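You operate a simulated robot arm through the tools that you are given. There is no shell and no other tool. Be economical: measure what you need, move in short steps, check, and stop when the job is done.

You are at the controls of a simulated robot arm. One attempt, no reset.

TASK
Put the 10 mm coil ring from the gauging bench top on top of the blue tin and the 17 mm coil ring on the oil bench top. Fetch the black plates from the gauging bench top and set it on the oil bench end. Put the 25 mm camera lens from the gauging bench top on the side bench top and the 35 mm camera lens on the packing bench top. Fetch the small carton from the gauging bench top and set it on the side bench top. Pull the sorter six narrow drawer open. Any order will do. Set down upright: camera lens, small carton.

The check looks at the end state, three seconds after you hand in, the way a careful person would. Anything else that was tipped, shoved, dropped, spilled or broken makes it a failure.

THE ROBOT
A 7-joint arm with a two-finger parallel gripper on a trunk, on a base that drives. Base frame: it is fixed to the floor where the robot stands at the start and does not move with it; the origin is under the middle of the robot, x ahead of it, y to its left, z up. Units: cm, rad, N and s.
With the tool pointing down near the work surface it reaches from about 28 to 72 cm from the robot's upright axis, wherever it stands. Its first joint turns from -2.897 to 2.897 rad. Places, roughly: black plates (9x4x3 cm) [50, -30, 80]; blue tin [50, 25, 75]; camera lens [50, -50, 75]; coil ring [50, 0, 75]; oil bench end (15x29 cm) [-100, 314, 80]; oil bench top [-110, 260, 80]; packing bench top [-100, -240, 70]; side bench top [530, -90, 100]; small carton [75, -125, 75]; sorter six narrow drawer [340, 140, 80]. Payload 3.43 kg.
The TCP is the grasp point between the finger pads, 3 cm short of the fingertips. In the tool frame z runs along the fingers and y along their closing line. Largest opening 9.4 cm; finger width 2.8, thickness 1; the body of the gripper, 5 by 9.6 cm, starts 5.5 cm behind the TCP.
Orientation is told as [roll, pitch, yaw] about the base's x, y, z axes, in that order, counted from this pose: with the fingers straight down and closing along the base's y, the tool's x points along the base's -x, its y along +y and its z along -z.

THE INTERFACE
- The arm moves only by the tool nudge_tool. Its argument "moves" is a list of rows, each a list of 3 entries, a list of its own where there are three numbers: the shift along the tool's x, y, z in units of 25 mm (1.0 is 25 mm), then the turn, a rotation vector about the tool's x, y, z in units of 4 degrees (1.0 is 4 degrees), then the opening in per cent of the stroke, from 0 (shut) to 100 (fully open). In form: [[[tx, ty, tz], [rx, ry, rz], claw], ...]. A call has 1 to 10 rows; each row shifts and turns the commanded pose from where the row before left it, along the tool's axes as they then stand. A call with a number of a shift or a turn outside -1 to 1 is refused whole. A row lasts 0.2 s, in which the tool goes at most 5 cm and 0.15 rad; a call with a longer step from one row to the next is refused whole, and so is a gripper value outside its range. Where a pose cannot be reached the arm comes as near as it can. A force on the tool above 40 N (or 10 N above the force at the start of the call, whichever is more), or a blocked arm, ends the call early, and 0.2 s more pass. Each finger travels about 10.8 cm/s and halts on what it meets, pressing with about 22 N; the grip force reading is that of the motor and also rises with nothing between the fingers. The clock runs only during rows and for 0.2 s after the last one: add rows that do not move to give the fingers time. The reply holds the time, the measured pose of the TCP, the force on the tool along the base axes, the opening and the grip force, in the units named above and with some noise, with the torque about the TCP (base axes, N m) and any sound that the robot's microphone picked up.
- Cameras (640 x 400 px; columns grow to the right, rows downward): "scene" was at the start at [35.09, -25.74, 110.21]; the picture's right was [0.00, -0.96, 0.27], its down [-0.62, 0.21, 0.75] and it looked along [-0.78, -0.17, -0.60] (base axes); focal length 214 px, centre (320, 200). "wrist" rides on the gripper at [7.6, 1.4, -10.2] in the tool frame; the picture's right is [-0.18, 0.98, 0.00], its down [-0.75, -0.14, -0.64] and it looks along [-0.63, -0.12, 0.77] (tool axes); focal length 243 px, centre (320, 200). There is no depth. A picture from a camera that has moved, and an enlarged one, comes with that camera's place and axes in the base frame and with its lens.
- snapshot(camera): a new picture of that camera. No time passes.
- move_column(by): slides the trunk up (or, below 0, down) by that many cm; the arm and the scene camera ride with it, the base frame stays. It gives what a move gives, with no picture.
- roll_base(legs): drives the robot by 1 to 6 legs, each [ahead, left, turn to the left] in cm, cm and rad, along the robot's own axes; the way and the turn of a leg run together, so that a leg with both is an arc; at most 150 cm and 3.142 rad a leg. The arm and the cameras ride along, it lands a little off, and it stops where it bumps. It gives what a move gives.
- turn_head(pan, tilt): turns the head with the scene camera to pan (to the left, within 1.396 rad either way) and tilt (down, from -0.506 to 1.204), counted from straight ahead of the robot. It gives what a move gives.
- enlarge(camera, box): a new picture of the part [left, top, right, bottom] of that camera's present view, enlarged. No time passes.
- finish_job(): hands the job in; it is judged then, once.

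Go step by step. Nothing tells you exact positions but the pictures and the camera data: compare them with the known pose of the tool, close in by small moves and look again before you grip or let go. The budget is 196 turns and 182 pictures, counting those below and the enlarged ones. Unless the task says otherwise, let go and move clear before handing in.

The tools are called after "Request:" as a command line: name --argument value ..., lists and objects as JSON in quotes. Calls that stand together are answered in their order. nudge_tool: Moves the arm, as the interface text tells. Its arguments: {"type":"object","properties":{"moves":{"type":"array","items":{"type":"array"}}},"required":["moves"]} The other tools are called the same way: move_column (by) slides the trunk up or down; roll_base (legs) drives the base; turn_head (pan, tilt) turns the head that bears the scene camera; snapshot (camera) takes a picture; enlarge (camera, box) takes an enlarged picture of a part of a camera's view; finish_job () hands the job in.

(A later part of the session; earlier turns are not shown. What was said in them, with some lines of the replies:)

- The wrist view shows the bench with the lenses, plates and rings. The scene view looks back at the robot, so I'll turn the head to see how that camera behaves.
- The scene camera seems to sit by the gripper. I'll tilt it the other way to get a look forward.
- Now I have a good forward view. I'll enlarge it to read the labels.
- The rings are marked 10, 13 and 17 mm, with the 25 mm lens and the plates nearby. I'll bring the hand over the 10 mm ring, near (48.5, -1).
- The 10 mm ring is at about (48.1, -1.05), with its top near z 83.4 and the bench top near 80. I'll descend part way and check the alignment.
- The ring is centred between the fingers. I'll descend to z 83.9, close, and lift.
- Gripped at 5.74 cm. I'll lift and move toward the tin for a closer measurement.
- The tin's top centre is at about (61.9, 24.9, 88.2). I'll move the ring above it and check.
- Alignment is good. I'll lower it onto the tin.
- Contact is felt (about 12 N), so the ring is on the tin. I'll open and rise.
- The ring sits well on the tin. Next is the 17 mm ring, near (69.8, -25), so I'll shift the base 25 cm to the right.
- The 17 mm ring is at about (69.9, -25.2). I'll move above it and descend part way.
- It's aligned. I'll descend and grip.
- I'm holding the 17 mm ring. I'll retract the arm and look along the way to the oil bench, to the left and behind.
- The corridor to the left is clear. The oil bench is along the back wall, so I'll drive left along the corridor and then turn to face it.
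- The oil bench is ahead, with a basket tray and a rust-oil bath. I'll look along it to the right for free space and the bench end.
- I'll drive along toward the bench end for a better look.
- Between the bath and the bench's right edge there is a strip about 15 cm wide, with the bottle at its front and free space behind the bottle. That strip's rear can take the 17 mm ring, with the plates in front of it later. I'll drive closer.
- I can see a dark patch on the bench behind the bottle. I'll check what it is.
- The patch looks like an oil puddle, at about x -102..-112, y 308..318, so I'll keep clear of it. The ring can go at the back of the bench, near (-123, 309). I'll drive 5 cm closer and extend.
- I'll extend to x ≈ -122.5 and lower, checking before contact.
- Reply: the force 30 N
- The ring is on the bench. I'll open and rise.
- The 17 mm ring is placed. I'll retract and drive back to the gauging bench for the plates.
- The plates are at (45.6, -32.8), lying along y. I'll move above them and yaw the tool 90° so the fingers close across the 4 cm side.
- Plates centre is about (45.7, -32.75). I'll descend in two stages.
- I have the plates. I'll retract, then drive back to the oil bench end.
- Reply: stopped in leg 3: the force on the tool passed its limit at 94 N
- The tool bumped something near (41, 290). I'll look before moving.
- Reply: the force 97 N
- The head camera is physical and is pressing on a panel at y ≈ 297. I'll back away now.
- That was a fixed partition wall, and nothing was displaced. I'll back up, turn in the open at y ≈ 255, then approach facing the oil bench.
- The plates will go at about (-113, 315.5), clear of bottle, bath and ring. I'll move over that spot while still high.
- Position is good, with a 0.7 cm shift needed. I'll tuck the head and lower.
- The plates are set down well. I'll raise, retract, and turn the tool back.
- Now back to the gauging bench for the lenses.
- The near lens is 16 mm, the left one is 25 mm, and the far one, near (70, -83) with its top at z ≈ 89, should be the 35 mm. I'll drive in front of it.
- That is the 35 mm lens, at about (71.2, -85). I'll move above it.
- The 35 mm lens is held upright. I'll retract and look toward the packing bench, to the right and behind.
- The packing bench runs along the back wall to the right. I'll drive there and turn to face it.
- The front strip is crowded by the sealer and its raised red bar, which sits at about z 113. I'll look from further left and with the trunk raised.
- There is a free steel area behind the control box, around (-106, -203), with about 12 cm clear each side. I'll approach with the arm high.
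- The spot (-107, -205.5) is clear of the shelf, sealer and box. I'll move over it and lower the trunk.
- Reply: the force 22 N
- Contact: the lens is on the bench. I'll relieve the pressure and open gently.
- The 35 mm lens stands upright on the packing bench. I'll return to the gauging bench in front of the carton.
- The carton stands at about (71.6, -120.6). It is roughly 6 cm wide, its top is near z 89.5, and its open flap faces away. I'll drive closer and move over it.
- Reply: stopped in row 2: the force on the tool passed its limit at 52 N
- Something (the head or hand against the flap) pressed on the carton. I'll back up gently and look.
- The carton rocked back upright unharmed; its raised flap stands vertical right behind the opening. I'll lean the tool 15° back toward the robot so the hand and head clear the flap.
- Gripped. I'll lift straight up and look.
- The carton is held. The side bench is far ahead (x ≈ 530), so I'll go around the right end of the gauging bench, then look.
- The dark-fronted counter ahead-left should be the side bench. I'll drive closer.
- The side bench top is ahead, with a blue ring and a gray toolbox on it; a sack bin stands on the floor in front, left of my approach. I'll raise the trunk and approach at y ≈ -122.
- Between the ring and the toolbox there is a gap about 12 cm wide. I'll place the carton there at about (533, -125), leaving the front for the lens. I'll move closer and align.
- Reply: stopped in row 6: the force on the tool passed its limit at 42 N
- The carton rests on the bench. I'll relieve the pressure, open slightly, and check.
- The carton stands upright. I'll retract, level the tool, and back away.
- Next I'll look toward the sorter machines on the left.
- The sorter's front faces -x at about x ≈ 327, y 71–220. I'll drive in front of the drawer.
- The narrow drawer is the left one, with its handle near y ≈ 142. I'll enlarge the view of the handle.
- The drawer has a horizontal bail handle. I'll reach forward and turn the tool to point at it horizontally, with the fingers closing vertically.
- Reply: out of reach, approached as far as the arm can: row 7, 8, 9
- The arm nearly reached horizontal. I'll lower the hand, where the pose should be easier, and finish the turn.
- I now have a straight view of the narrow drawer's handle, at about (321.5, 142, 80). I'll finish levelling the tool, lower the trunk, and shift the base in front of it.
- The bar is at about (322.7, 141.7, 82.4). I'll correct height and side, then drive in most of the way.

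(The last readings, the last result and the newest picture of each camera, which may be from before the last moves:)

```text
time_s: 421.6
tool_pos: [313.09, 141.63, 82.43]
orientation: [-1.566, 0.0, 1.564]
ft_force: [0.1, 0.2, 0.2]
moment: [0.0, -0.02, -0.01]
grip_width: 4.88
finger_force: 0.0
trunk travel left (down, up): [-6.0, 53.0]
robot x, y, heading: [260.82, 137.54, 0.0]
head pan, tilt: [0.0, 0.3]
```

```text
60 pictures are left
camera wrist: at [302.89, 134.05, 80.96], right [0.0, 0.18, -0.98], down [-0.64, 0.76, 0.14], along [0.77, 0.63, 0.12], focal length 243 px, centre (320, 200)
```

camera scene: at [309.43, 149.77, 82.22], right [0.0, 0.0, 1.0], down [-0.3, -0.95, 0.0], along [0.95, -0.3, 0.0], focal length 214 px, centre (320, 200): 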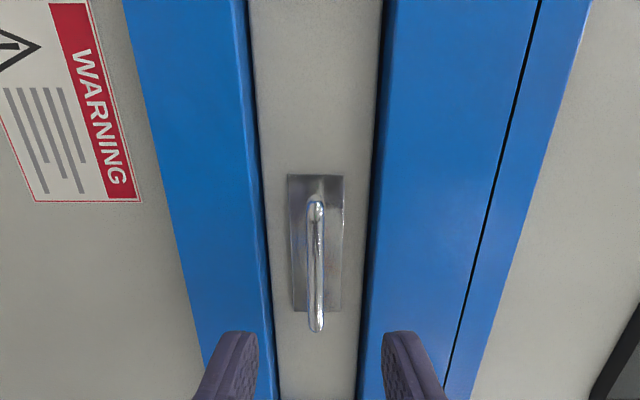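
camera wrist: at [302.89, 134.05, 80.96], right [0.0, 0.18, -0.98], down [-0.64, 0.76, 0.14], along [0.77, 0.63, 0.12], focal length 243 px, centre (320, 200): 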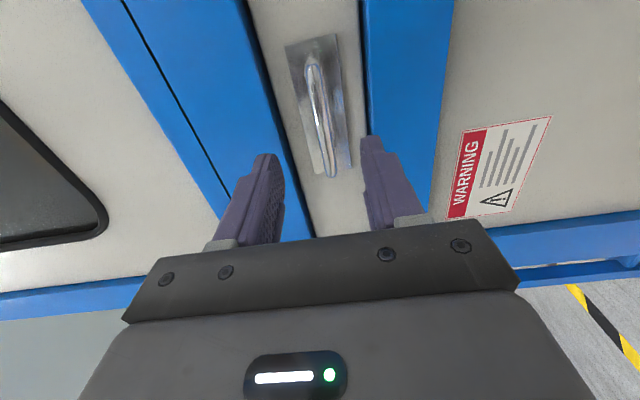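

Request:
nudge_tool --moves '[[[0.1, 0.07, 0.8], [0, 0, 0], 52], [[0.1, 0.07, 0.8], [0, 0, 0], 52], [[0, 0, 0.8], [0, 0, 0], 52], [[0, 0, 0.68], [0, 0, 0], 52], [[0, 0, 0], [0, 0, 0], 52]]'

Request:
snapshot --camera "scene"

Request:
snapshot --camera "wrist"

```text
time_s: 422.8
tool_pos: [320.45, 140.96, 82.08]
orientation: [-1.567, -0.002, 1.565]
ft_force: [-27.7, -0.5, -2.3]
moment: [0.04, -0.71, 0.31]
grip_width: 4.73
finger_force: 0.0
trunk travel left (down, up): [-6.0, 53.0]
robot x, y, heading: [261.22, 136.92, -0.002]
head pan, tilt: [0.0, 0.3]
```

```text
59 pictures are left
camera scene: at [316.76, 149.19, 81.94], right [0.01, 0.0, 1.0], down [-0.3, -0.95, 0.0], along [0.95, -0.3, -0.01], focal length 214 px, centre (320, 200)
```

scene: 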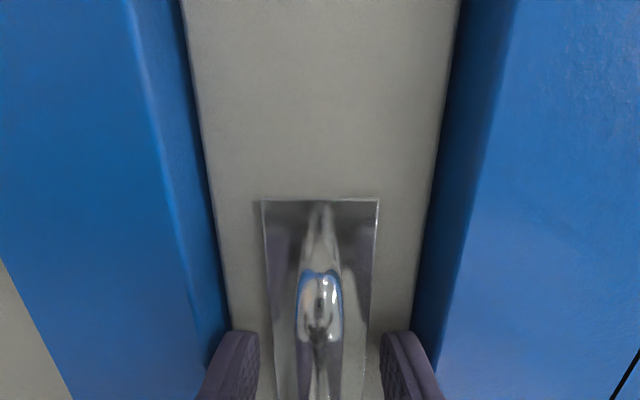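

```text
58 pictures are left
camera wrist: at [310.23, 133.47, 80.68], right [0.0, 0.18, -0.98], down [-0.64, 0.76, 0.14], along [0.77, 0.63, 0.11], focal length 243 px, centre (320, 200)
```

wrist: 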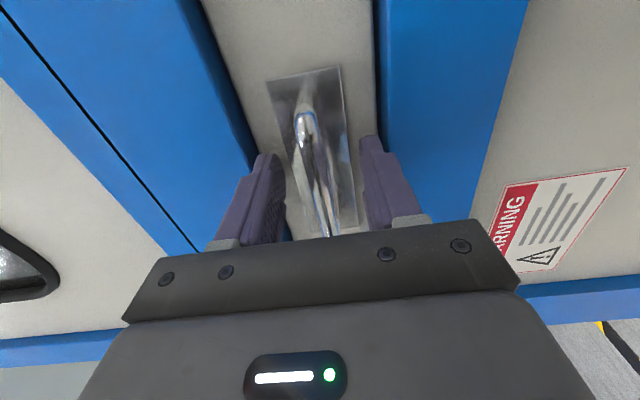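

The fingertips just touched behind the bar, and the bar is between the fingers. I'll ease back slightly and close.

Request:
nudge_tool --moves '[[[0, 0, -0.2], [0, 0, 0], 52], [[0, 0, 0], [0, 0, 0], 30], [[0, 0, 0], [0, 0, 0], 10], [[0, 0, 0], [0, 0, 0], 0], [[0, 0, 0], [0, 0, 0], 0], [[0, 0, 0], [0, 0, 0], 0]]'

Request:
snapshot --camera "scene"

```text
time_s: 424.2
tool_pos: [320.25, 141.07, 82.24]
orientation: [-1.569, -0.001, 1.565]
ft_force: [4.4, 0.3, 4.4]
moment: [-0.08, 0.0, -0.09]
grip_width: 1.55
finger_force: 45.2
trunk travel left (down, up): [-6.0, 53.0]
robot x, y, heading: [261.29, 137.27, 0.005]
head pan, tilt: [0.0, 0.3]
```

```text
57 pictures are left
camera scene: at [316.56, 149.2, 81.93], right [0.0, 0.0, 1.0], down [-0.3, -0.95, 0.0], along [0.95, -0.3, 0.0], focal length 214 px, centre (320, 200)
```

scene: 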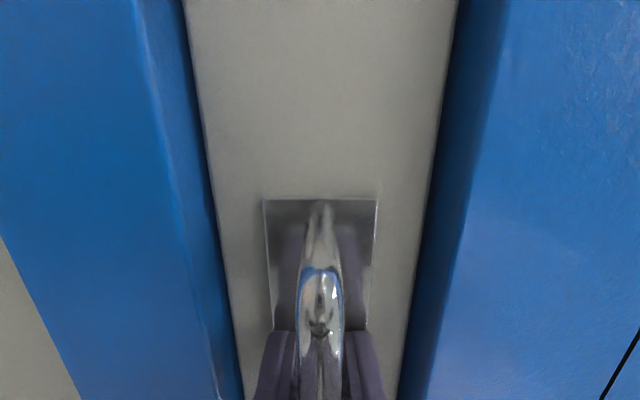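

Firm grip on the bar. I'll pull.

Request:
nudge_tool --moves '[[[0, 0, -0.4], [0, 0, 0], 0], [[0, 0, -0.5], [0, 0, 0], 0], [[0, 0, -0.6], [0, 0, 0], 0], [[0, 0, -0.6], [0, 0, 0], 0], [[0, 0, -0.6], [0, 0, 0], 0], [[0, 0, -0.6], [0, 0, 0], 0]]'

Request:
snapshot --camera "scene"

```text
time_s: 425.6
tool_pos: [311.87, 140.99, 82.0]
orientation: [-1.564, -0.001, 1.565]
ft_force: [-1.5, -4.1, 6.5]
moment: [-0.09, 0.04, -1.27]
grip_width: 1.56
finger_force: 45.3
trunk travel left (down, up): [-6.0, 53.0]
robot x, y, heading: [261.47, 136.93, -0.0]
head pan, tilt: [0.0, 0.3]
```

```text
56 pictures are left
camera scene: at [308.29, 149.22, 81.93], right [0.0, 0.0, 1.0], down [-0.3, -0.95, 0.0], along [0.95, -0.3, 0.0], focal length 214 px, centre (320, 200)
```

scene: 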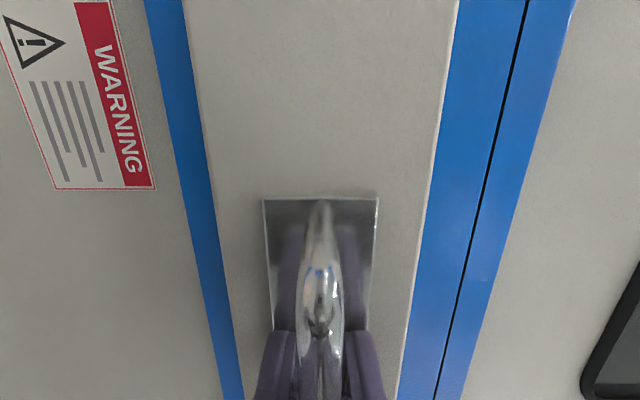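

The drawer is coming out (8 cm). I'll keep pulling.

Request:
nudge_tool --moves '[[[0, 0, -0.6], [0, 0, 0], 0], [[0, 0, -0.6], [0, 0, 0], 0], [[0, 0, -0.6], [0, 0, 0], 0], [[0, 0, -0.6], [0, 0, 0], 0], [[0, 0, -0.6], [0, 0, 0], 0], [[0, 0, -0.6], [0, 0, 0], 0], [[0, 0, -0.6], [0, 0, 0], 0], [[0, 0, -0.6], [0, 0, 0], 0]]'

Request:
snapshot --camera "scene"

```text
time_s: 427.4
tool_pos: [300.4, 140.87, 82.07]
orientation: [-1.573, -0.006, 1.562]
ft_force: [1.6, -15.9, -31.1]
moment: [-0.53, 0.07, -0.06]
grip_width: 1.54
finger_force: 45.3
trunk travel left (down, up): [-6.0, 53.0]
robot x, y, heading: [260.85, 137.27, -0.001]
head pan, tilt: [0.0, 0.3]
```

```text
55 pictures are left
camera scene: at [296.86, 149.26, 81.96], right [0.0, -0.01, 1.0], down [-0.3, -0.95, -0.01], along [0.95, -0.3, 0.0], focal length 214 px, centre (320, 200)
```

scene: 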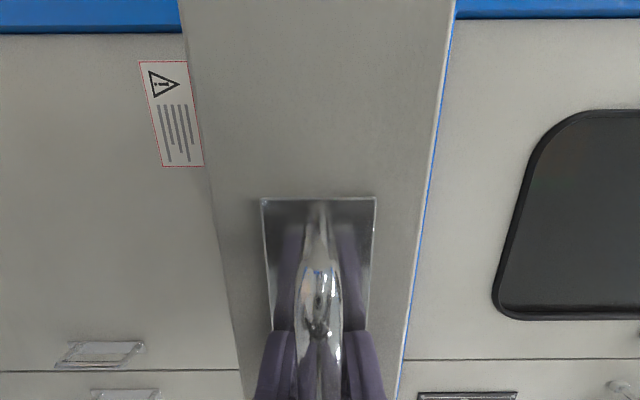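

It's open 20 cm. I'll pull a little more by backing the base.

Request:
roll_base --legs '[[-7, 0, 0]]'

```text
time_s: 428.2
tool_pos: [298.02, 141.1, 82.15]
orientation: [-1.57, -0.008, 1.558]
ft_force: [-0.9, -1.9, -26.1]
moment: [-0.49, 0.22, 0.54]
grip_width: 1.54
finger_force: 44.7
trunk travel left (down, up): [-6.0, 53.0]
robot x, y, heading: [258.68, 137.29, -0.002]
head pan, tilt: [0.0, 0.3]
stopped in leg 1: the force on the tool passed its limit at 48 N (the readings are from after the stop); the commanded pose is now the measured one
```

The end stop is reached at about 22 cm, so the drawer is fully open. I'll release and back off.

Request:
nudge_tool --moves '[[[0, 0, 0], [0, 0, 0], 25], [[0, 0, 0], [0, 0, 0], 45], [[0, 0, 0], [0, 0, 0], 50], [[0, 0, 0], [0, 0, 0], 50]]'

Request:
roll_base --legs '[[-25, 0, 0]]'

Request:
turn_head --pan 0 --tilt 0.2

Request:
snapshot --camera "scene"

```text
time_s: 429.2
tool_pos: [297.97, 141.04, 82.28]
orientation: [-1.576, -0.004, 1.559]
ft_force: [0.2, 0.0, 1.5]
moment: [-0.02, -0.03, -0.01]
grip_width: 4.72
finger_force: 0.1
trunk travel left (down, up): [-6.0, 53.0]
robot x, y, heading: [258.68, 137.43, 0.0]
head pan, tilt: [0.0, 0.3]
```

```text
time_s: 431.1
tool_pos: [272.75, 141.17, 82.25]
orientation: [-1.573, -0.006, 1.562]
ft_force: [0.2, -0.6, 0.2]
moment: [-0.01, 0.0, 0.02]
grip_width: 4.7
finger_force: 0.1
trunk travel left (down, up): [-6.0, 53.0]
robot x, y, heading: [233.89, 137.35, -0.001]
head pan, tilt: [0.0, 0.3]
```

```text
time_s: 431.8
tool_pos: [272.72, 141.15, 82.29]
orientation: [-1.574, -0.004, 1.563]
ft_force: [0.5, -0.4, 0.0]
moment: [-0.02, 0.0, -0.01]
grip_width: 4.72
finger_force: 0.1
trunk travel left (down, up): [-6.0, 53.0]
robot x, y, heading: [233.82, 136.84, -0.002]
head pan, tilt: [0.0, 0.201]
```

```text
54 pictures are left
camera scene: at [269.2, 150.32, 82.09], right [0.0, -0.01, 1.0], down [-0.21, -0.98, -0.01], along [0.98, -0.21, 0.0], focal length 214 px, centre (320, 200)
```

scene: 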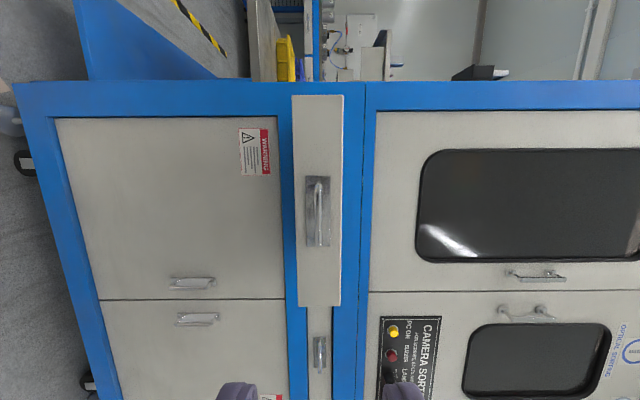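

The drawer is fully open. I'll back away further and turn the tool back to pointing down.

Request:
roll_base --legs '[[-30, 0, 0]]'

Request:
nudge_tool --moves '[[[0, 0, 1], [0, 0, 0], 60], [[0, 0, 1], [0, 0, 0], 60], [[0, 0, 1], [0, 0, 0], 60], [[0, 0, 1], [0, 0, 0], 60], [[0, 0, 1], [0, 0, 0], 60], [[0, 0, 0], [-1, 1, 1], 60], [[0, 0, 0], [-1, 1, 1], 60], [[0, 0, 0], [-1, 1, 1], 60], [[0, 0, 0], [-1, 1, 1], 60], [[0, 0, 0], [-1, 1, 1], 60]]'

Request:
nudge_tool --moves '[[[0, 0, 0], [-1, 1, 1], 60], [[0, 0, 0], [-1, 1, 1], 60], [[0, 0, 0], [-1, 1, 1], 60], [[0, 0, 0], [-1, 1, 1], 60], [[0, 0, 0], [-1, 1, 1], 60], [[0, 0, 0], [-1, 1, 1], 60], [[0, 0, 0], [-1, 1, 1], 60], [[0, 0, 0], [-1, 1, 1], 60], [[0, 0, 0], [-1, 1, 1], 60], [[0, 0, 0], [-1, 1, 1], 60]]'

Request:
nudge_tool --moves '[[[0, 0, 0], [-1, 1, 1], 60], [[0, 0, 0], [-1, 1, 1], 60], [[0, 0, 0], [-0.32, 0.32, 0.32], 60], [[0, 0, 0], [0, 0, 0], 60]]'

Request:
move_column --by 34

```text
time_s: 433.8
tool_pos: [243.19, 140.92, 82.34]
orientation: [-1.573, -0.006, 1.554]
ft_force: [0.6, 0.2, 0.2]
moment: [-0.01, 0.03, 0.02]
grip_width: 4.7
finger_force: 0.1
trunk travel left (down, up): [-6.0, 53.0]
robot x, y, heading: [203.52, 137.36, -0.009]
head pan, tilt: [0.0, 0.201]
```

```text
time_s: 436.0
tool_pos: [255.55, 140.75, 82.41]
orientation: [-1.158, -0.278, 1.141]
ft_force: [-0.2, 0.1, 0.9]
moment: [-0.02, -0.02, 0.02]
grip_width: 5.63
finger_force: 0.1
trunk travel left (down, up): [-6.0, 53.0]
robot x, y, heading: [204.06, 137.3, -0.006]
head pan, tilt: [0.0, 0.201]
```

```text
time_s: 438.2
tool_pos: [255.55, 140.96, 82.29]
orientation: [-0.168, -0.151, 0.161]
ft_force: [-0.1, 0.3, 0.3]
moment: [-0.02, 0.04, -0.02]
grip_width: 5.62
finger_force: 0.1
trunk travel left (down, up): [-6.0, 53.0]
robot x, y, heading: [203.4, 137.02, -0.004]
head pan, tilt: [0.0, 0.201]
```

```text
time_s: 439.2
tool_pos: [255.61, 140.74, 82.29]
orientation: [0.008, -0.002, -0.015]
ft_force: [-0.1, 0.2, 0.2]
moment: [-0.01, -0.02, -0.01]
grip_width: 5.67
finger_force: 0.0
trunk travel left (down, up): [-6.0, 53.0]
robot x, y, heading: [203.7, 137.56, -0.009]
head pan, tilt: [0.0, 0.201]
```

```text
time_s: 442.5
tool_pos: [255.71, 140.7, 116.28]
orientation: [0.006, -0.004, -0.017]
ft_force: [-0.3, 0.3, 0.0]
moment: [0.02, -0.02, -0.02]
grip_width: 5.63
finger_force: 0.1
trunk travel left (down, up): [-40.0, 19.0]
robot x, y, heading: [203.73, 137.4, -0.003]
head pan, tilt: [0.0, 0.201]
```

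Now the 25 mm lens. I'll pass the left end of the gauging bench (gap y 41–163) back to its front.

Request:
roll_base --legs '[[0, -36, 0.005], [-150, 0, 0]]'

Request:
turn_head --pan 0 --tilt 1.0

Request:
snapshot --camera "scene"

```text
time_s: 452.0
tool_pos: [102.95, 104.21, 116.32]
orientation: [0.007, -0.003, -0.001]
ft_force: [1.3, -1.0, -0.2]
moment: [-0.02, -0.01, 0.02]
grip_width: 5.64
finger_force: 0.0
trunk travel left (down, up): [-40.0, 19.0]
robot x, y, heading: [51.34, 100.07, 0.008]
head pan, tilt: [0.0, 0.201]
```

```text
time_s: 453.1
tool_pos: [102.9, 104.3, 116.26]
orientation: [0.006, -0.004, -0.001]
ft_force: [0.1, 0.3, -0.7]
moment: [-0.01, 0.01, -0.02]
grip_width: 5.64
finger_force: 0.1
trunk travel left (down, up): [-40.0, 19.0]
robot x, y, heading: [50.97, 100.02, 0.011]
head pan, tilt: [0.0, 1.0]
```

```text
53 pictures are left
camera scene: at [105.21, 104.22, 122.11], right [0.0, -1.0, -0.01], down [-0.54, 0.0, 0.84], along [-0.84, 0.0, -0.54], focal length 214 px, centre (320, 200)
```

scene: 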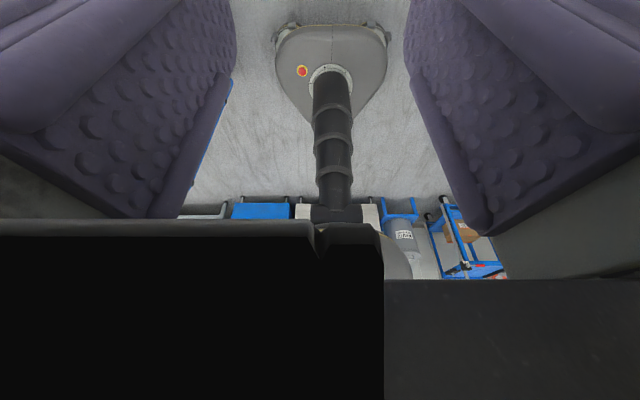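

Request:
roll_base --legs '[[-55, 0, -0.011], [0, -120, 0]]'

Request:
turn_head --pan 0 --tilt 0.3

Request:
snapshot --camera "scene"

Request:
snapshot --camera "wrist"

```text
time_s: 461.9
tool_pos: [51.39, -15.14, 116.19]
orientation: [0.006, -0.005, 0.024]
ft_force: [1.2, -0.4, -0.2]
moment: [0.03, 0.0, 0.0]
grip_width: 5.68
finger_force: 0.1
trunk travel left (down, up): [-40.0, 19.0]
robot x, y, heading: [0.13, -20.62, 0.038]
head pan, tilt: [0.0, 1.0]
```

```text
time_s: 463.0
tool_pos: [51.54, -15.05, 116.39]
orientation: [0.007, -0.005, 0.026]
ft_force: [0.1, 0.6, 0.2]
moment: [0.01, 0.0, -0.03]
grip_width: 5.64
finger_force: 0.0
trunk travel left (down, up): [-40.0, 19.0]
robot x, y, heading: [-0.04, -20.63, 0.036]
head pan, tilt: [0.0, 0.3]
```

```text
52 pictures are left
camera scene: at [59.63, -14.85, 119.77], right [0.03, -1.0, -0.01], down [-0.96, -0.03, 0.29], along [-0.29, 0.0, -0.96], focal length 214 px, centre (320, 200)
```

scene: 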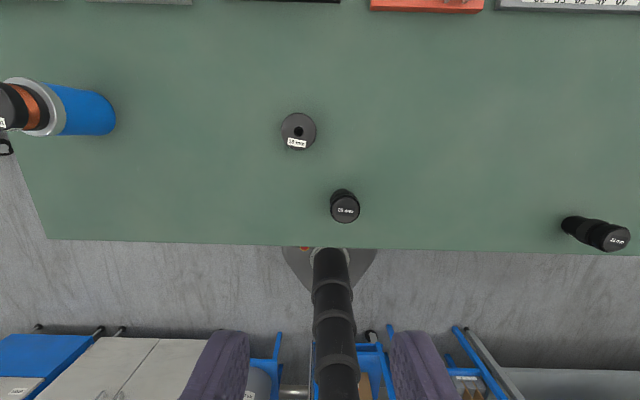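

```text
51 pictures are left
camera wrist: at [43.92, -13.81, 126.46], right [0.16, 0.99, 0.01], down [0.76, -0.12, 0.64], along [0.64, -0.1, -0.77], focal length 243 px, centre (320, 200)
```

wrist: 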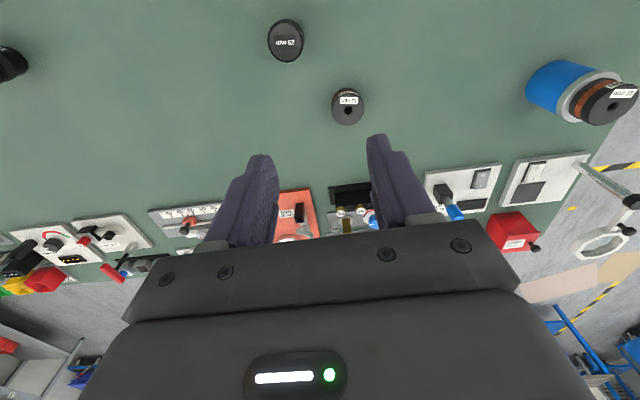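

The 25 mm lens is at (48.1, -19.05) with its top at z ≈ 86.4. I'll move over it and descend part way.

Request:
nudge_tool --moves '[[[0.7, -0.78, 0], [0.1, 0, 0.36], 100], [[0.7, -0.78, 0.5], [0, 0, 0], 100], [[0, 0, 1], [0, 0, 0], 100], [[0, 0, 1], [0, 0, 0], 100], [[0, 0, 1], [0, 0, 0], 100], [[0, 0, 1], [0, 0, 0], 100], [[0, 0, 1], [0, 0, 0], 100], [[0, 0, 1], [0, 0, 0], 100]]'

Request:
turn_head --pan 0 --tilt 0.7

Request:
snapshot --camera "scene"

Request:
snapshot --camera "wrist"

```text
time_s: 464.8
tool_pos: [48.18, -18.97, 99.75]
orientation: [-0.003, -0.001, 0.003]
ft_force: [1.2, 0.3, -0.7]
moment: [0.0, 0.02, 0.0]
grip_width: 9.38
finger_force: 0.0
trunk travel left (down, up): [-40.0, 19.0]
robot x, y, heading: [-0.31, -20.46, 0.034]
head pan, tilt: [0.0, 0.3]
```

```text
time_s: 465.7
tool_pos: [48.14, -18.77, 99.81]
orientation: [0.0, -0.003, 0.002]
ft_force: [0.5, -0.3, 0.0]
moment: [-0.01, 0.03, -0.01]
grip_width: 9.39
finger_force: 0.2
trunk travel left (down, up): [-40.0, 19.0]
robot x, y, heading: [0.01, -20.7, 0.038]
head pan, tilt: [0.0, 0.7]
```

```text
50 pictures are left
camera scene: at [52.74, -18.95, 104.11], right [0.0, -1.0, 0.0], down [-0.77, 0.0, 0.64], along [-0.64, 0.0, -0.77], focal length 214 px, centre (320, 200)
```

scene: 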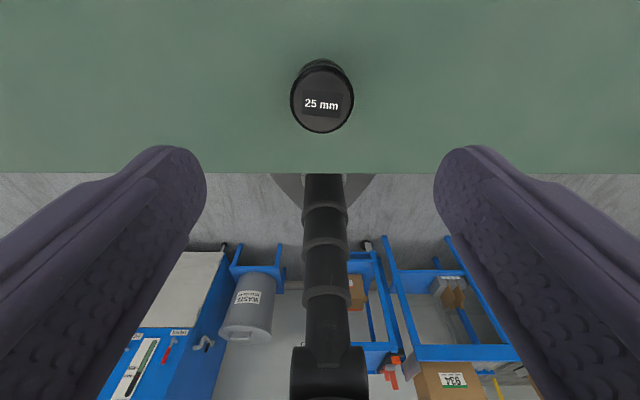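

```text
49 pictures are left
camera wrist: at [40.65, -17.46, 109.96], right [0.18, 0.98, 0.0], down [0.75, -0.14, 0.64], along [0.63, -0.12, -0.76], focal length 243 px, centre (320, 200)
```

wrist: 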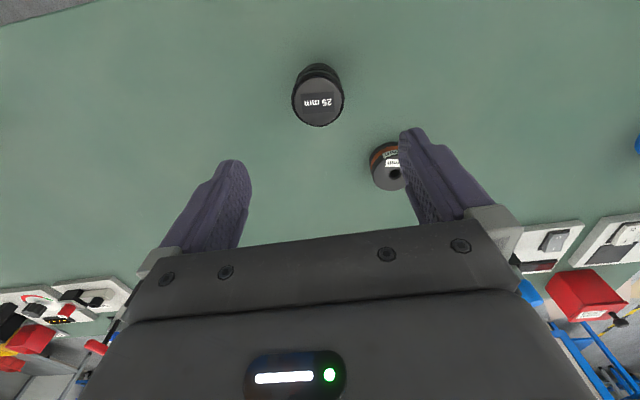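

Request:
nudge_tool --moves '[[[-0.03, -0.08, 1], [0, 0, 0], 100], [[0, 0, 1], [0, 0, 0], 100], [[0, 0, 1], [0, 0, 0], 100], [[0, 0, 1], [0, 0, 0], 100], [[0, 0, 1], [0, 0, 0], 100], [[0, 0, 1], [0, 0, 0], 100], [[0, 0, 0], [0, 0, 0], 60], [[0, 0, 0], [0, 0, 0], 40], [[0, 0, 0], [0, 0, 0], 35], [[0, 0, 0], [0, 0, 0], 35]]'

Request:
snapshot --camera "scene"

```text
time_s: 467.9
tool_pos: [48.39, -19.2, 84.75]
orientation: [0.001, -0.004, 0.002]
ft_force: [0.2, -0.2, 0.9]
moment: [-0.02, -0.03, 0.02]
grip_width: 4.97
finger_force: 21.9
trunk travel left (down, up): [-40.0, 19.0]
robot x, y, heading: [-0.16, -20.66, 0.035]
head pan, tilt: [0.0, 0.7]
```

```text
48 pictures are left
camera scene: at [52.83, -19.27, 89.07], right [0.0, -1.0, 0.0], down [-0.77, 0.0, 0.64], along [-0.64, 0.0, -0.77], focal length 214 px, centre (320, 200)
```

scene: 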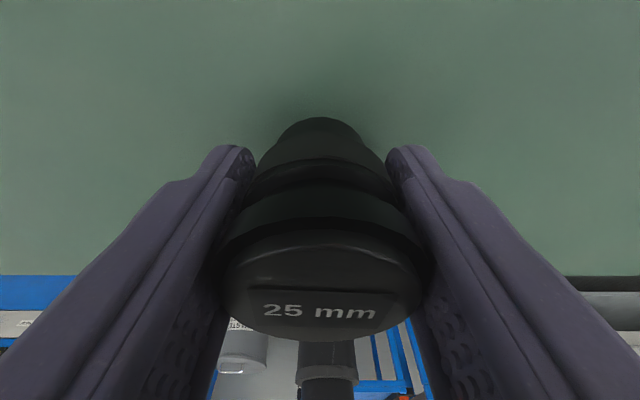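

Gripped. I'll lift and drive the known route around the right end to the side bench.

Request:
nudge_tool --moves '[[[0, 0, -1], [0, 0, 0], 35], [[0, 0, -1], [0, 0, 0], 35], [[0, 0, -1], [0, 0, 0], 35], [[0, 0, -1], [0, 0, 0], 35], [[0, 0, -1], [0, 0, 0], 35], [[0, 0, -1], [0, 0, 0], 35], [[0, 0, -1], [0, 0, 0], 35], [[0, 0, -1], [0, 0, 0], 35], [[0, 0, -1], [0, 0, 0], 35], [[0.5, 0, -1], [0, 0, 0], 35]]'

Request:
snapshot --camera "wrist"

Request:
roll_base --legs '[[-12, 0, -0.036], [0, -100, 0], [0, -92, 0]]'

```text
time_s: 470.1
tool_pos: [46.7, -19.29, 110.16]
orientation: [0.001, -0.006, 0.001]
ft_force: [0.5, 1.0, -1.2]
moment: [-0.01, -0.04, -0.02]
grip_width: 4.96
finger_force: 21.6
trunk travel left (down, up): [-40.0, 19.0]
robot x, y, heading: [-0.38, -20.93, 0.034]
head pan, tilt: [0.0, 0.7]
```

```text
47 pictures are left
camera wrist: at [39.25, -17.83, 120.3], right [0.18, 0.98, 0.0], down [0.75, -0.14, 0.64], along [0.63, -0.12, -0.76], focal length 243 px, centre (320, 200)
```

wrist: 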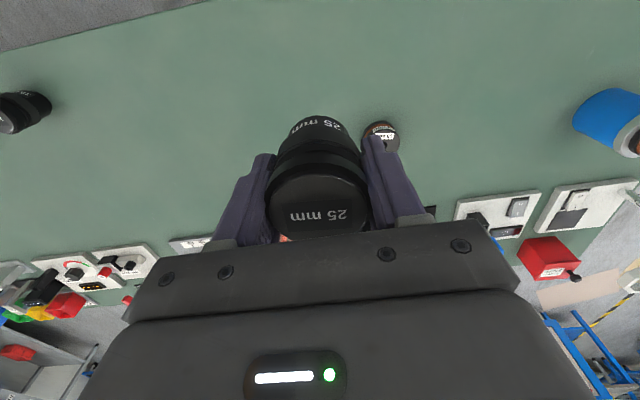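

```text
time_s: 480.4
tool_pos: [34.19, -211.3, 110.14]
orientation: [0.0, -0.004, -0.044]
ft_force: [0.2, 0.0, -1.1]
moment: [0.01, -0.03, -0.02]
grip_width: 4.93
finger_force: 22.4
trunk travel left (down, up): [-40.0, 19.0]
robot x, y, heading: [-13.24, -210.7, -0.003]
head pan, tilt: [0.0, 0.7]
```

Request:
roll_base --legs '[[150, 0, 0], [150, 0, 0.003], [90, 86, 0]]'

Request:
move_column --by 15

```text
time_s: 500.9
tool_pos: [427.92, -128.61, 110.13]
orientation: [-0.002, -0.002, -0.035]
ft_force: [0.1, 0.2, -2.2]
moment: [0.01, 0.01, 0.02]
grip_width: 4.93
finger_force: 22.0
trunk travel left (down, up): [-40.0, 19.0]
robot x, y, heading: [380.63, -128.13, -0.001]
head pan, tilt: [0.0, 0.7]
```

```text
time_s: 502.6
tool_pos: [427.78, -128.58, 125.14]
orientation: [0.001, -0.003, -0.035]
ft_force: [-0.1, -0.2, -1.9]
moment: [0.01, -0.03, 0.02]
grip_width: 4.9
finger_force: 21.8
trunk travel left (down, up): [-55.0, 4.0]
robot x, y, heading: [380.66, -128.56, -0.005]
head pan, tilt: [0.0, 0.7]
```

Request:
roll_base --legs '[[80, 3, 0]]'

Request:
turn_head --pan 0 --tilt 0

Request:
snapshot --camera "scene"

Request:
snapshot --camera "wrist"

```text
time_s: 506.9
tool_pos: [506.85, -126.7, 125.08]
orientation: [0.0, -0.002, -0.047]
ft_force: [0.3, -0.3, -2.1]
moment: [0.03, 0.0, 0.0]
grip_width: 4.94
finger_force: 21.5
trunk travel left (down, up): [-55.0, 4.0]
robot x, y, heading: [459.6, -125.37, -0.013]
head pan, tilt: [0.0, 0.7]
```

```text
time_s: 507.9
tool_pos: [506.75, -126.66, 125.15]
orientation: [0.0, -0.003, -0.047]
ft_force: [0.8, 0.4, -1.9]
moment: [-0.03, 0.05, -0.01]
grip_width: 4.92
finger_force: 22.2
trunk travel left (down, up): [-55.0, 4.0]
robot x, y, heading: [459.61, -125.74, -0.01]
head pan, tilt: [0.0, 0.0]
```

```text
46 pictures are left
camera scene: at [517.73, -127.18, 128.9], right [-0.05, -1.0, 0.0], down [-1.0, 0.05, 0.0], along [0.0, 0.0, -1.0], focal length 214 px, centre (320, 200)
```

scene: 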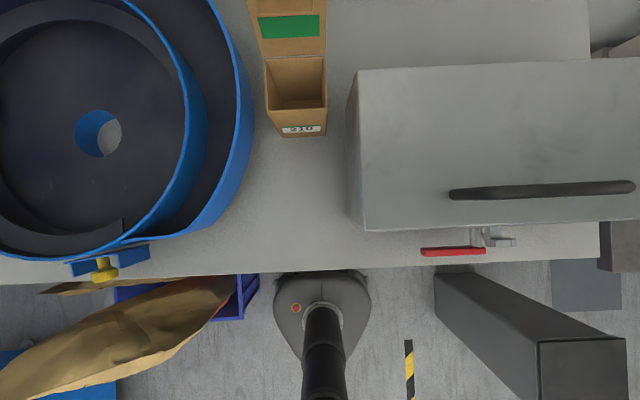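

```text
45 pictures are left
camera wrist: at [499.36, -124.78, 135.24], right [0.23, 0.97, 0.0], down [0.74, -0.18, 0.64], along [0.63, -0.15, -0.76], focal length 243 px, centre (320, 200)
```

wrist: 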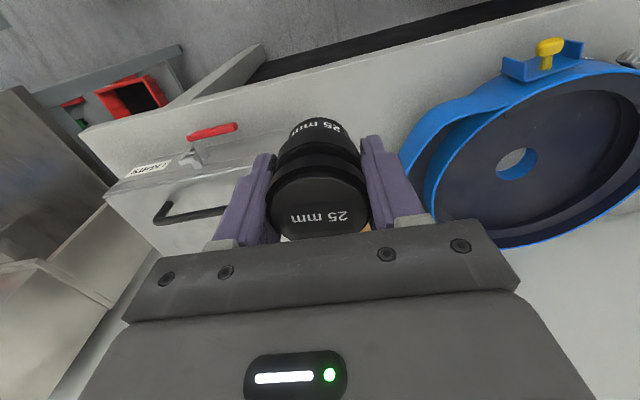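

The spot (517.3, -123) is clear between ring, toolbox and carton. I'll move over it and lower.

Request:
nudge_tool --moves '[[[-0.826, 0.336, 0], [0, 0, 0], 35], [[-0.826, 0.336, 0], [0, 0, 0], 35], [[-0.826, 0.336, 0], [0, 0, 0], 35], [[-0.826, 0.336, 0], [0, 0, 0], 35], [[-0.826, 0.336, 0], [0, 0, 0], 35], [[0, 0, 0], [0, 0, -0.67], 35]]'

Request:
turn_head --pan 0 --tilt 0.9

Request:
move_column --by -20

Request:
snapshot --camera "wrist"

Request:
snapshot --camera "scene"

```text
time_s: 509.4
tool_pos: [517.25, -122.9, 125.15]
orientation: [-0.001, -0.002, -0.002]
ft_force: [-0.4, -0.4, -2.9]
moment: [-0.02, -0.03, 0.0]
grip_width: 4.91
finger_force: 22.3
trunk travel left (down, up): [-55.0, 4.0]
robot x, y, heading: [459.51, -125.64, -0.013]
head pan, tilt: [0.0, 0.0]
```

```text
time_s: 510.6
tool_pos: [517.27, -122.89, 125.2]
orientation: [0.0, -0.005, -0.002]
ft_force: [0.1, -0.3, -1.6]
moment: [-0.01, 0.01, -0.06]
grip_width: 4.9
finger_force: 21.5
trunk travel left (down, up): [-55.0, 4.0]
robot x, y, heading: [459.8, -125.88, -0.015]
head pan, tilt: [0.0, 0.901]
```

```text
time_s: 512.7
tool_pos: [517.36, -122.94, 105.25]
orientation: [-0.001, -0.004, -0.003]
ft_force: [0.2, 0.7, -2.1]
moment: [0.03, -0.01, 0.0]
grip_width: 4.91
finger_force: 21.7
trunk travel left (down, up): [-35.0, 24.0]
robot x, y, heading: [459.8, -125.84, -0.011]
head pan, tilt: [0.0, 0.901]
```

```text
44 pictures are left
camera wrist: at [509.77, -121.44, 115.35], right [0.18, 0.98, 0.0], down [0.75, -0.14, 0.64], along [0.63, -0.12, -0.76], focal length 243 px, centre (320, 200)
```

wrist: 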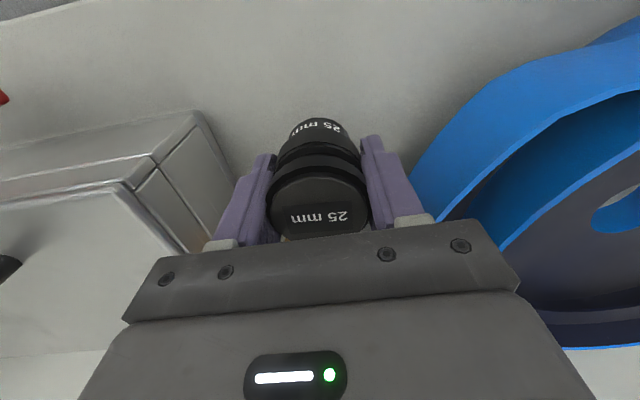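

```text
43 pictures are left
camera scene: at [520.23, -122.96, 110.44], right [0.0, -1.0, 0.0], down [-0.62, 0.0, 0.78], along [-0.78, 0.0, -0.62], focal length 214 px, centre (320, 200)
```

scene: 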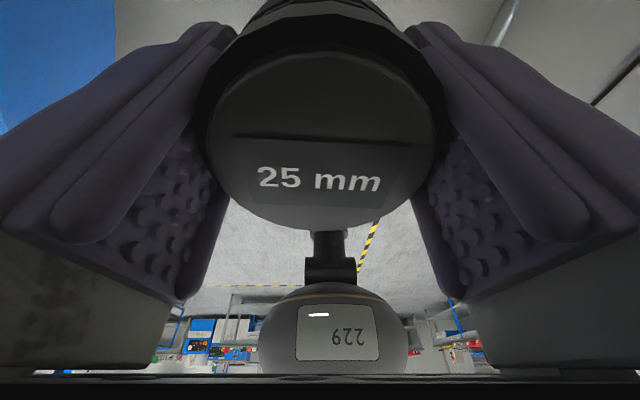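

Request:
nudge_tool --moves '[[[0, 0, 0.6], [0, 0, 0], 35], [[0, 0, 0.5], [0, 0, 0], 35], [[0, 0, 0.3], [0, 0, 0], 35], [[0, 0, 0.1], [0, 0, 0], 35], [[0, 0, 0.1], [0, 0, 0], 35], [[0, 0, 0.1], [0, 0, 0], 35], [[0, 0, 0], [0, 0, 0], 35]]'

Request:
snapshot --camera "wrist"

```text
time_s: 514.3
tool_pos: [517.28, -123.0, 101.06]
orientation: [0.001, -0.005, 0.001]
ft_force: [-1.2, -0.3, 20.5]
moment: [-0.01, 0.06, -0.02]
grip_width: 4.88
finger_force: 22.1
trunk travel left (down, up): [-35.0, 24.0]
robot x, y, heading: [459.88, -125.7, -0.017]
head pan, tilt: [0.0, 0.901]
```

```text
42 pictures are left
camera wrist: at [509.66, -121.47, 111.19], right [0.18, 0.98, 0.0], down [0.75, -0.14, 0.65], along [0.63, -0.12, -0.76], focal length 243 px, centre (320, 200)
```

wrist: 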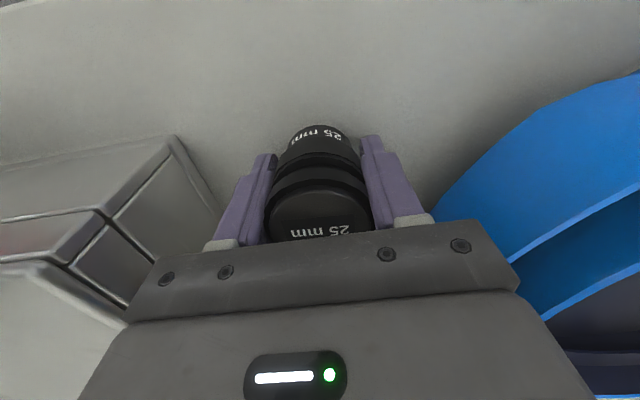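

Contact; the lens stands on the bench. I'll release gently and rise.

Request:
nudge_tool --moves '[[[0, 0, -0.08], [0, 0, 0], 35], [[0, 0, 0], [0, 0, 0], 53], [[0, 0, 0], [0, 0, 0], 57], [[0, 0, 0], [0, 0, 0], 66], [[0, 0, 0], [0, 0, 0], 80], [[0, 0, 0], [0, 0, 0], 80]]'

Request:
nudge_tool --moves '[[[0, 0, -0.4], [0, 0, 0], 82], [[0, 0, -0.8], [0, 0, 0], 82], [[0, 0, -1], [0, 0, 0], 82], [[0, 0, -1], [0, 0, 0], 82], [[0, 0, -1], [0, 0, 0], 82], [[0, 0, -1], [0, 0, 0], 82], [[0, 0, -1], [0, 0, 0], 82], [[0.5, 0, -1], [0, 0, 0], 82]]'

Request:
turn_head --pan 0 --tilt 0.1

Request:
snapshot --camera "scene"

Request:
snapshot --camera "wrist"

```text
time_s: 515.7
tool_pos: [517.28, -122.96, 101.22]
orientation: [0.0, -0.003, -0.002]
ft_force: [0.7, -0.5, -0.4]
moment: [0.01, 0.0, 0.02]
grip_width: 7.53
finger_force: 0.0
trunk travel left (down, up): [-35.0, 24.0]
robot x, y, heading: [459.91, -125.94, -0.012]
head pan, tilt: [0.0, 0.901]
```

```text
time_s: 517.5
tool_pos: [515.91, -122.92, 119.22]
orientation: [-0.001, -0.001, -0.001]
ft_force: [-0.5, 1.1, -0.2]
moment: [0.01, -0.03, 0.02]
grip_width: 7.72
finger_force: 0.1
trunk travel left (down, up): [-35.0, 24.0]
robot x, y, heading: [459.52, -125.83, -0.01]
head pan, tilt: [0.0, 0.901]
```

```text
time_s: 518.6
tool_pos: [516.12, -122.82, 119.06]
orientation: [0.0, -0.002, -0.003]
ft_force: [0.4, -0.2, -0.3]
moment: [0.03, 0.03, -0.01]
grip_width: 7.71
finger_force: 0.1
trunk travel left (down, up): [-35.0, 24.0]
robot x, y, heading: [459.6, -125.84, -0.017]
head pan, tilt: [0.0, 0.099]
```

```text
41 pictures are left
camera scene: at [526.13, -122.97, 122.77], right [0.0, -1.0, 0.0], down [-1.0, 0.0, 0.1], along [-0.1, 0.0, -1.0], focal length 214 px, centre (320, 200)
```

scene: 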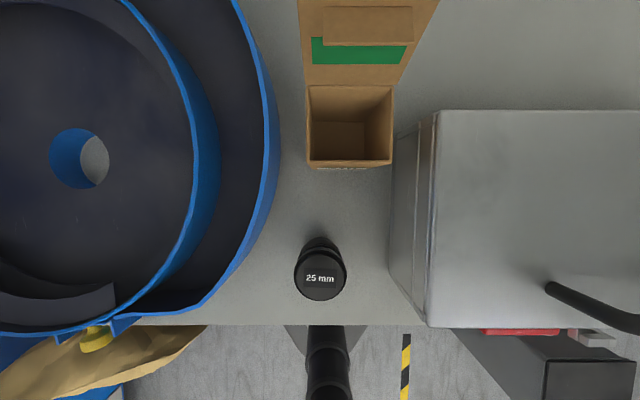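

```text
40 pictures are left
camera wrist: at [508.58, -121.44, 129.31], right [0.18, 0.98, 0.0], down [0.75, -0.14, 0.64], along [0.63, -0.12, -0.76], focal length 243 px, centre (320, 200)
```

wrist: 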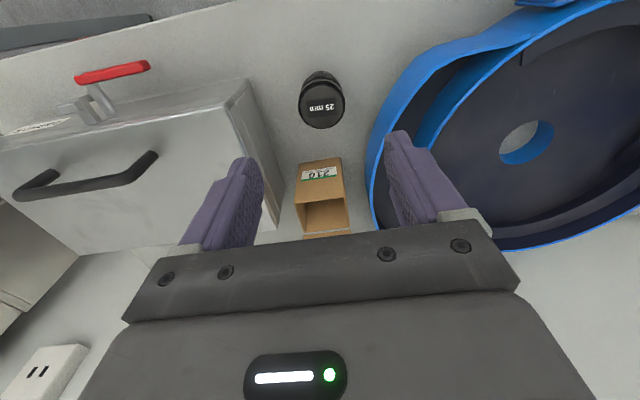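

The lens and carton both stand upright on the side bench. I'll retract and back clear.

Request:
nudge_tool --moves '[[[0.5, 0, -1], [0, 0, 0], 82], [[1, 0, -0.5], [0, 0, 0], 82], [[1, 0, 0], [0, 0, 0], 82], [[1, 0, 0], [0, 0, 0], 82], [[1, 0, 0], [0, 0, 0], 82]]'

Request:
roll_base --legs '[[-45, 0, 0]]'

Request:
turn_head --pan 0 --tilt -0.5

Request:
snapshot --camera "scene"

```text
time_s: 519.9
tool_pos: [504.39, -122.85, 122.82]
orientation: [0.001, -0.005, -0.002]
ft_force: [0.0, -0.5, 0.3]
moment: [0.02, -0.02, 0.0]
grip_width: 7.71
finger_force: 0.0
trunk travel left (down, up): [-35.0, 24.0]
robot x, y, heading: [459.87, -126.0, -0.013]
head pan, tilt: [0.0, 0.099]
```

```text
time_s: 522.6
tool_pos: [458.85, -122.12, 122.88]
orientation: [0.0, -0.003, 0.006]
ft_force: [0.8, 0.6, 0.1]
moment: [-0.02, -0.03, -0.01]
grip_width: 7.73
finger_force: 0.1
trunk travel left (down, up): [-35.0, 24.0]
robot x, y, heading: [413.87, -125.39, -0.005]
head pan, tilt: [0.0, 0.099]
```

```text
time_s: 523.6
tool_pos: [459.02, -122.11, 122.88]
orientation: [-0.001, -0.002, 0.004]
ft_force: [-0.4, 0.1, 0.2]
moment: [0.02, 0.04, 0.04]
grip_width: 7.7
finger_force: 0.0
trunk travel left (down, up): [-35.0, 24.0]
robot x, y, heading: [414.2, -125.19, -0.009]
head pan, tilt: [0.0, -0.499]
```

```text
39 pictures are left
camera scene: at [473.94, -122.08, 128.95], right [0.01, -1.0, 0.0], down [-0.88, -0.01, -0.48], along [0.48, 0.0, -0.88], focal length 214 px, centre (320, 200)
```

scene: 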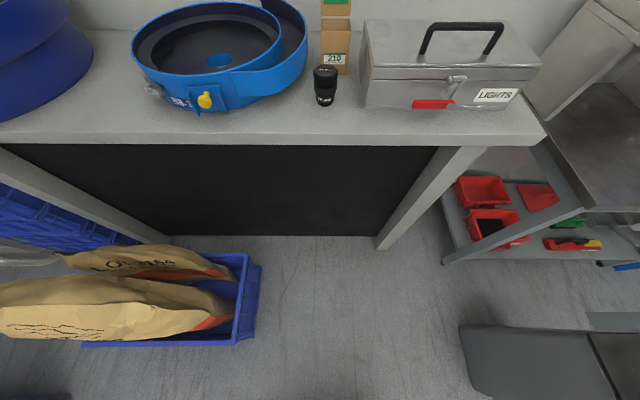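

Request:
enlarge --camera "scene" --box '[0, 220, 280, 360]'

Request:
roll_base --legs '[[-60, 20, 0]]'

Request:
snapshot --camera "scene"

```text
2.29 times, centred on (140, 290) of scene
camera zoom: at [473.94, -122.08, 128.95], right [0.01, -1.0, 0.0], down [-0.88, -0.01, -0.48], along [0.48, 0.0, -0.88], focal length 490 px, centre (731, -6)
```

zoom: 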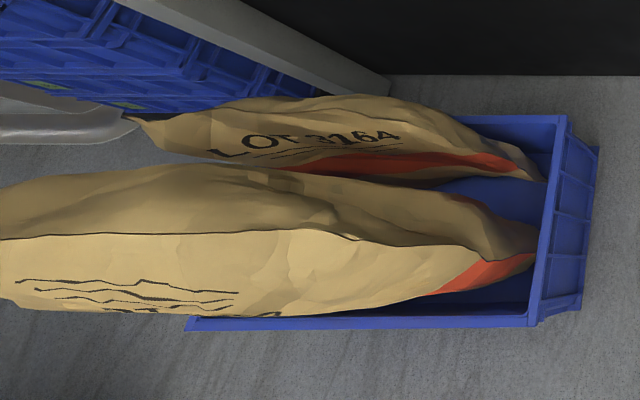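

```text
time_s: 527.1
tool_pos: [399.38, -101.28, 122.89]
orientation: [-0.002, -0.003, 0.02]
ft_force: [0.2, 0.5, -0.1]
moment: [-0.02, -0.01, -0.02]
grip_width: 7.75
finger_force: 0.1
trunk travel left (down, up): [-35.0, 24.0]
robot x, y, heading: [354.86, -105.27, 0.008]
head pan, tilt: [0.0, -0.499]
```

```text
37 pictures are left
camera scene: at [414.3, -101.01, 128.98], right [0.02, -1.0, 0.0], down [-0.88, -0.02, -0.48], along [0.48, 0.01, -0.88], focal length 214 px, centre (320, 200)
```

scene: 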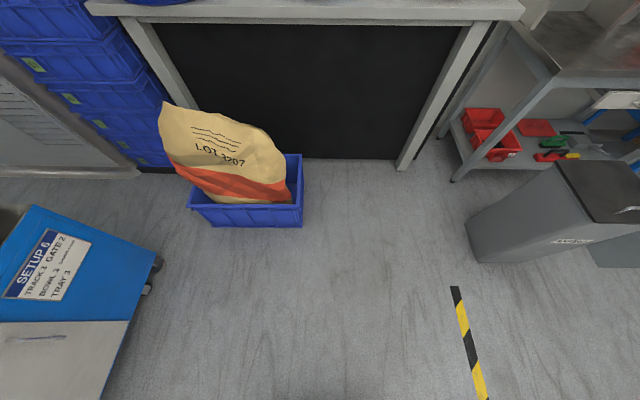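

The sack bin is exactly as it was before, with two sacks standing in it. Everything is placed, so I'm handing in.

Request:
finish_job

```text
The job is handed in.
```

I've handed the job in with every item moved and the drawer open. Each placement looked right in the camera views, but I haven't seen a result.

- **10 mm coil ring:** it sits on top of the blue tin.
- **17 mm coil ring:** it is at the back of the oil bench top, behind the rust-oil bottle.
- **Black plates:** they are on the oil bench end, just behind a dark stain on the surface. They are about 1 cm clear of the end area's rear edge by its centre, so the back edge may slightly overhang that area.
- **35 mm camera lens:** it stands upright on the packing bench, behind the control box.
- **25 mm camera lens and small carton:** both stand upright on the side bench.
- **Sorter six narrow drawer:** I pulled it about 22 cm, until it stopped.

Two bumps happened along the way:
- **Partition wall:** the head camera pressed against the wall near the oil bench while I was carrying the plates. Nothing moved.
- **Carton:** the hand pressed on its flap during the first grip attempt. It rocked back upright and looked unharmed.
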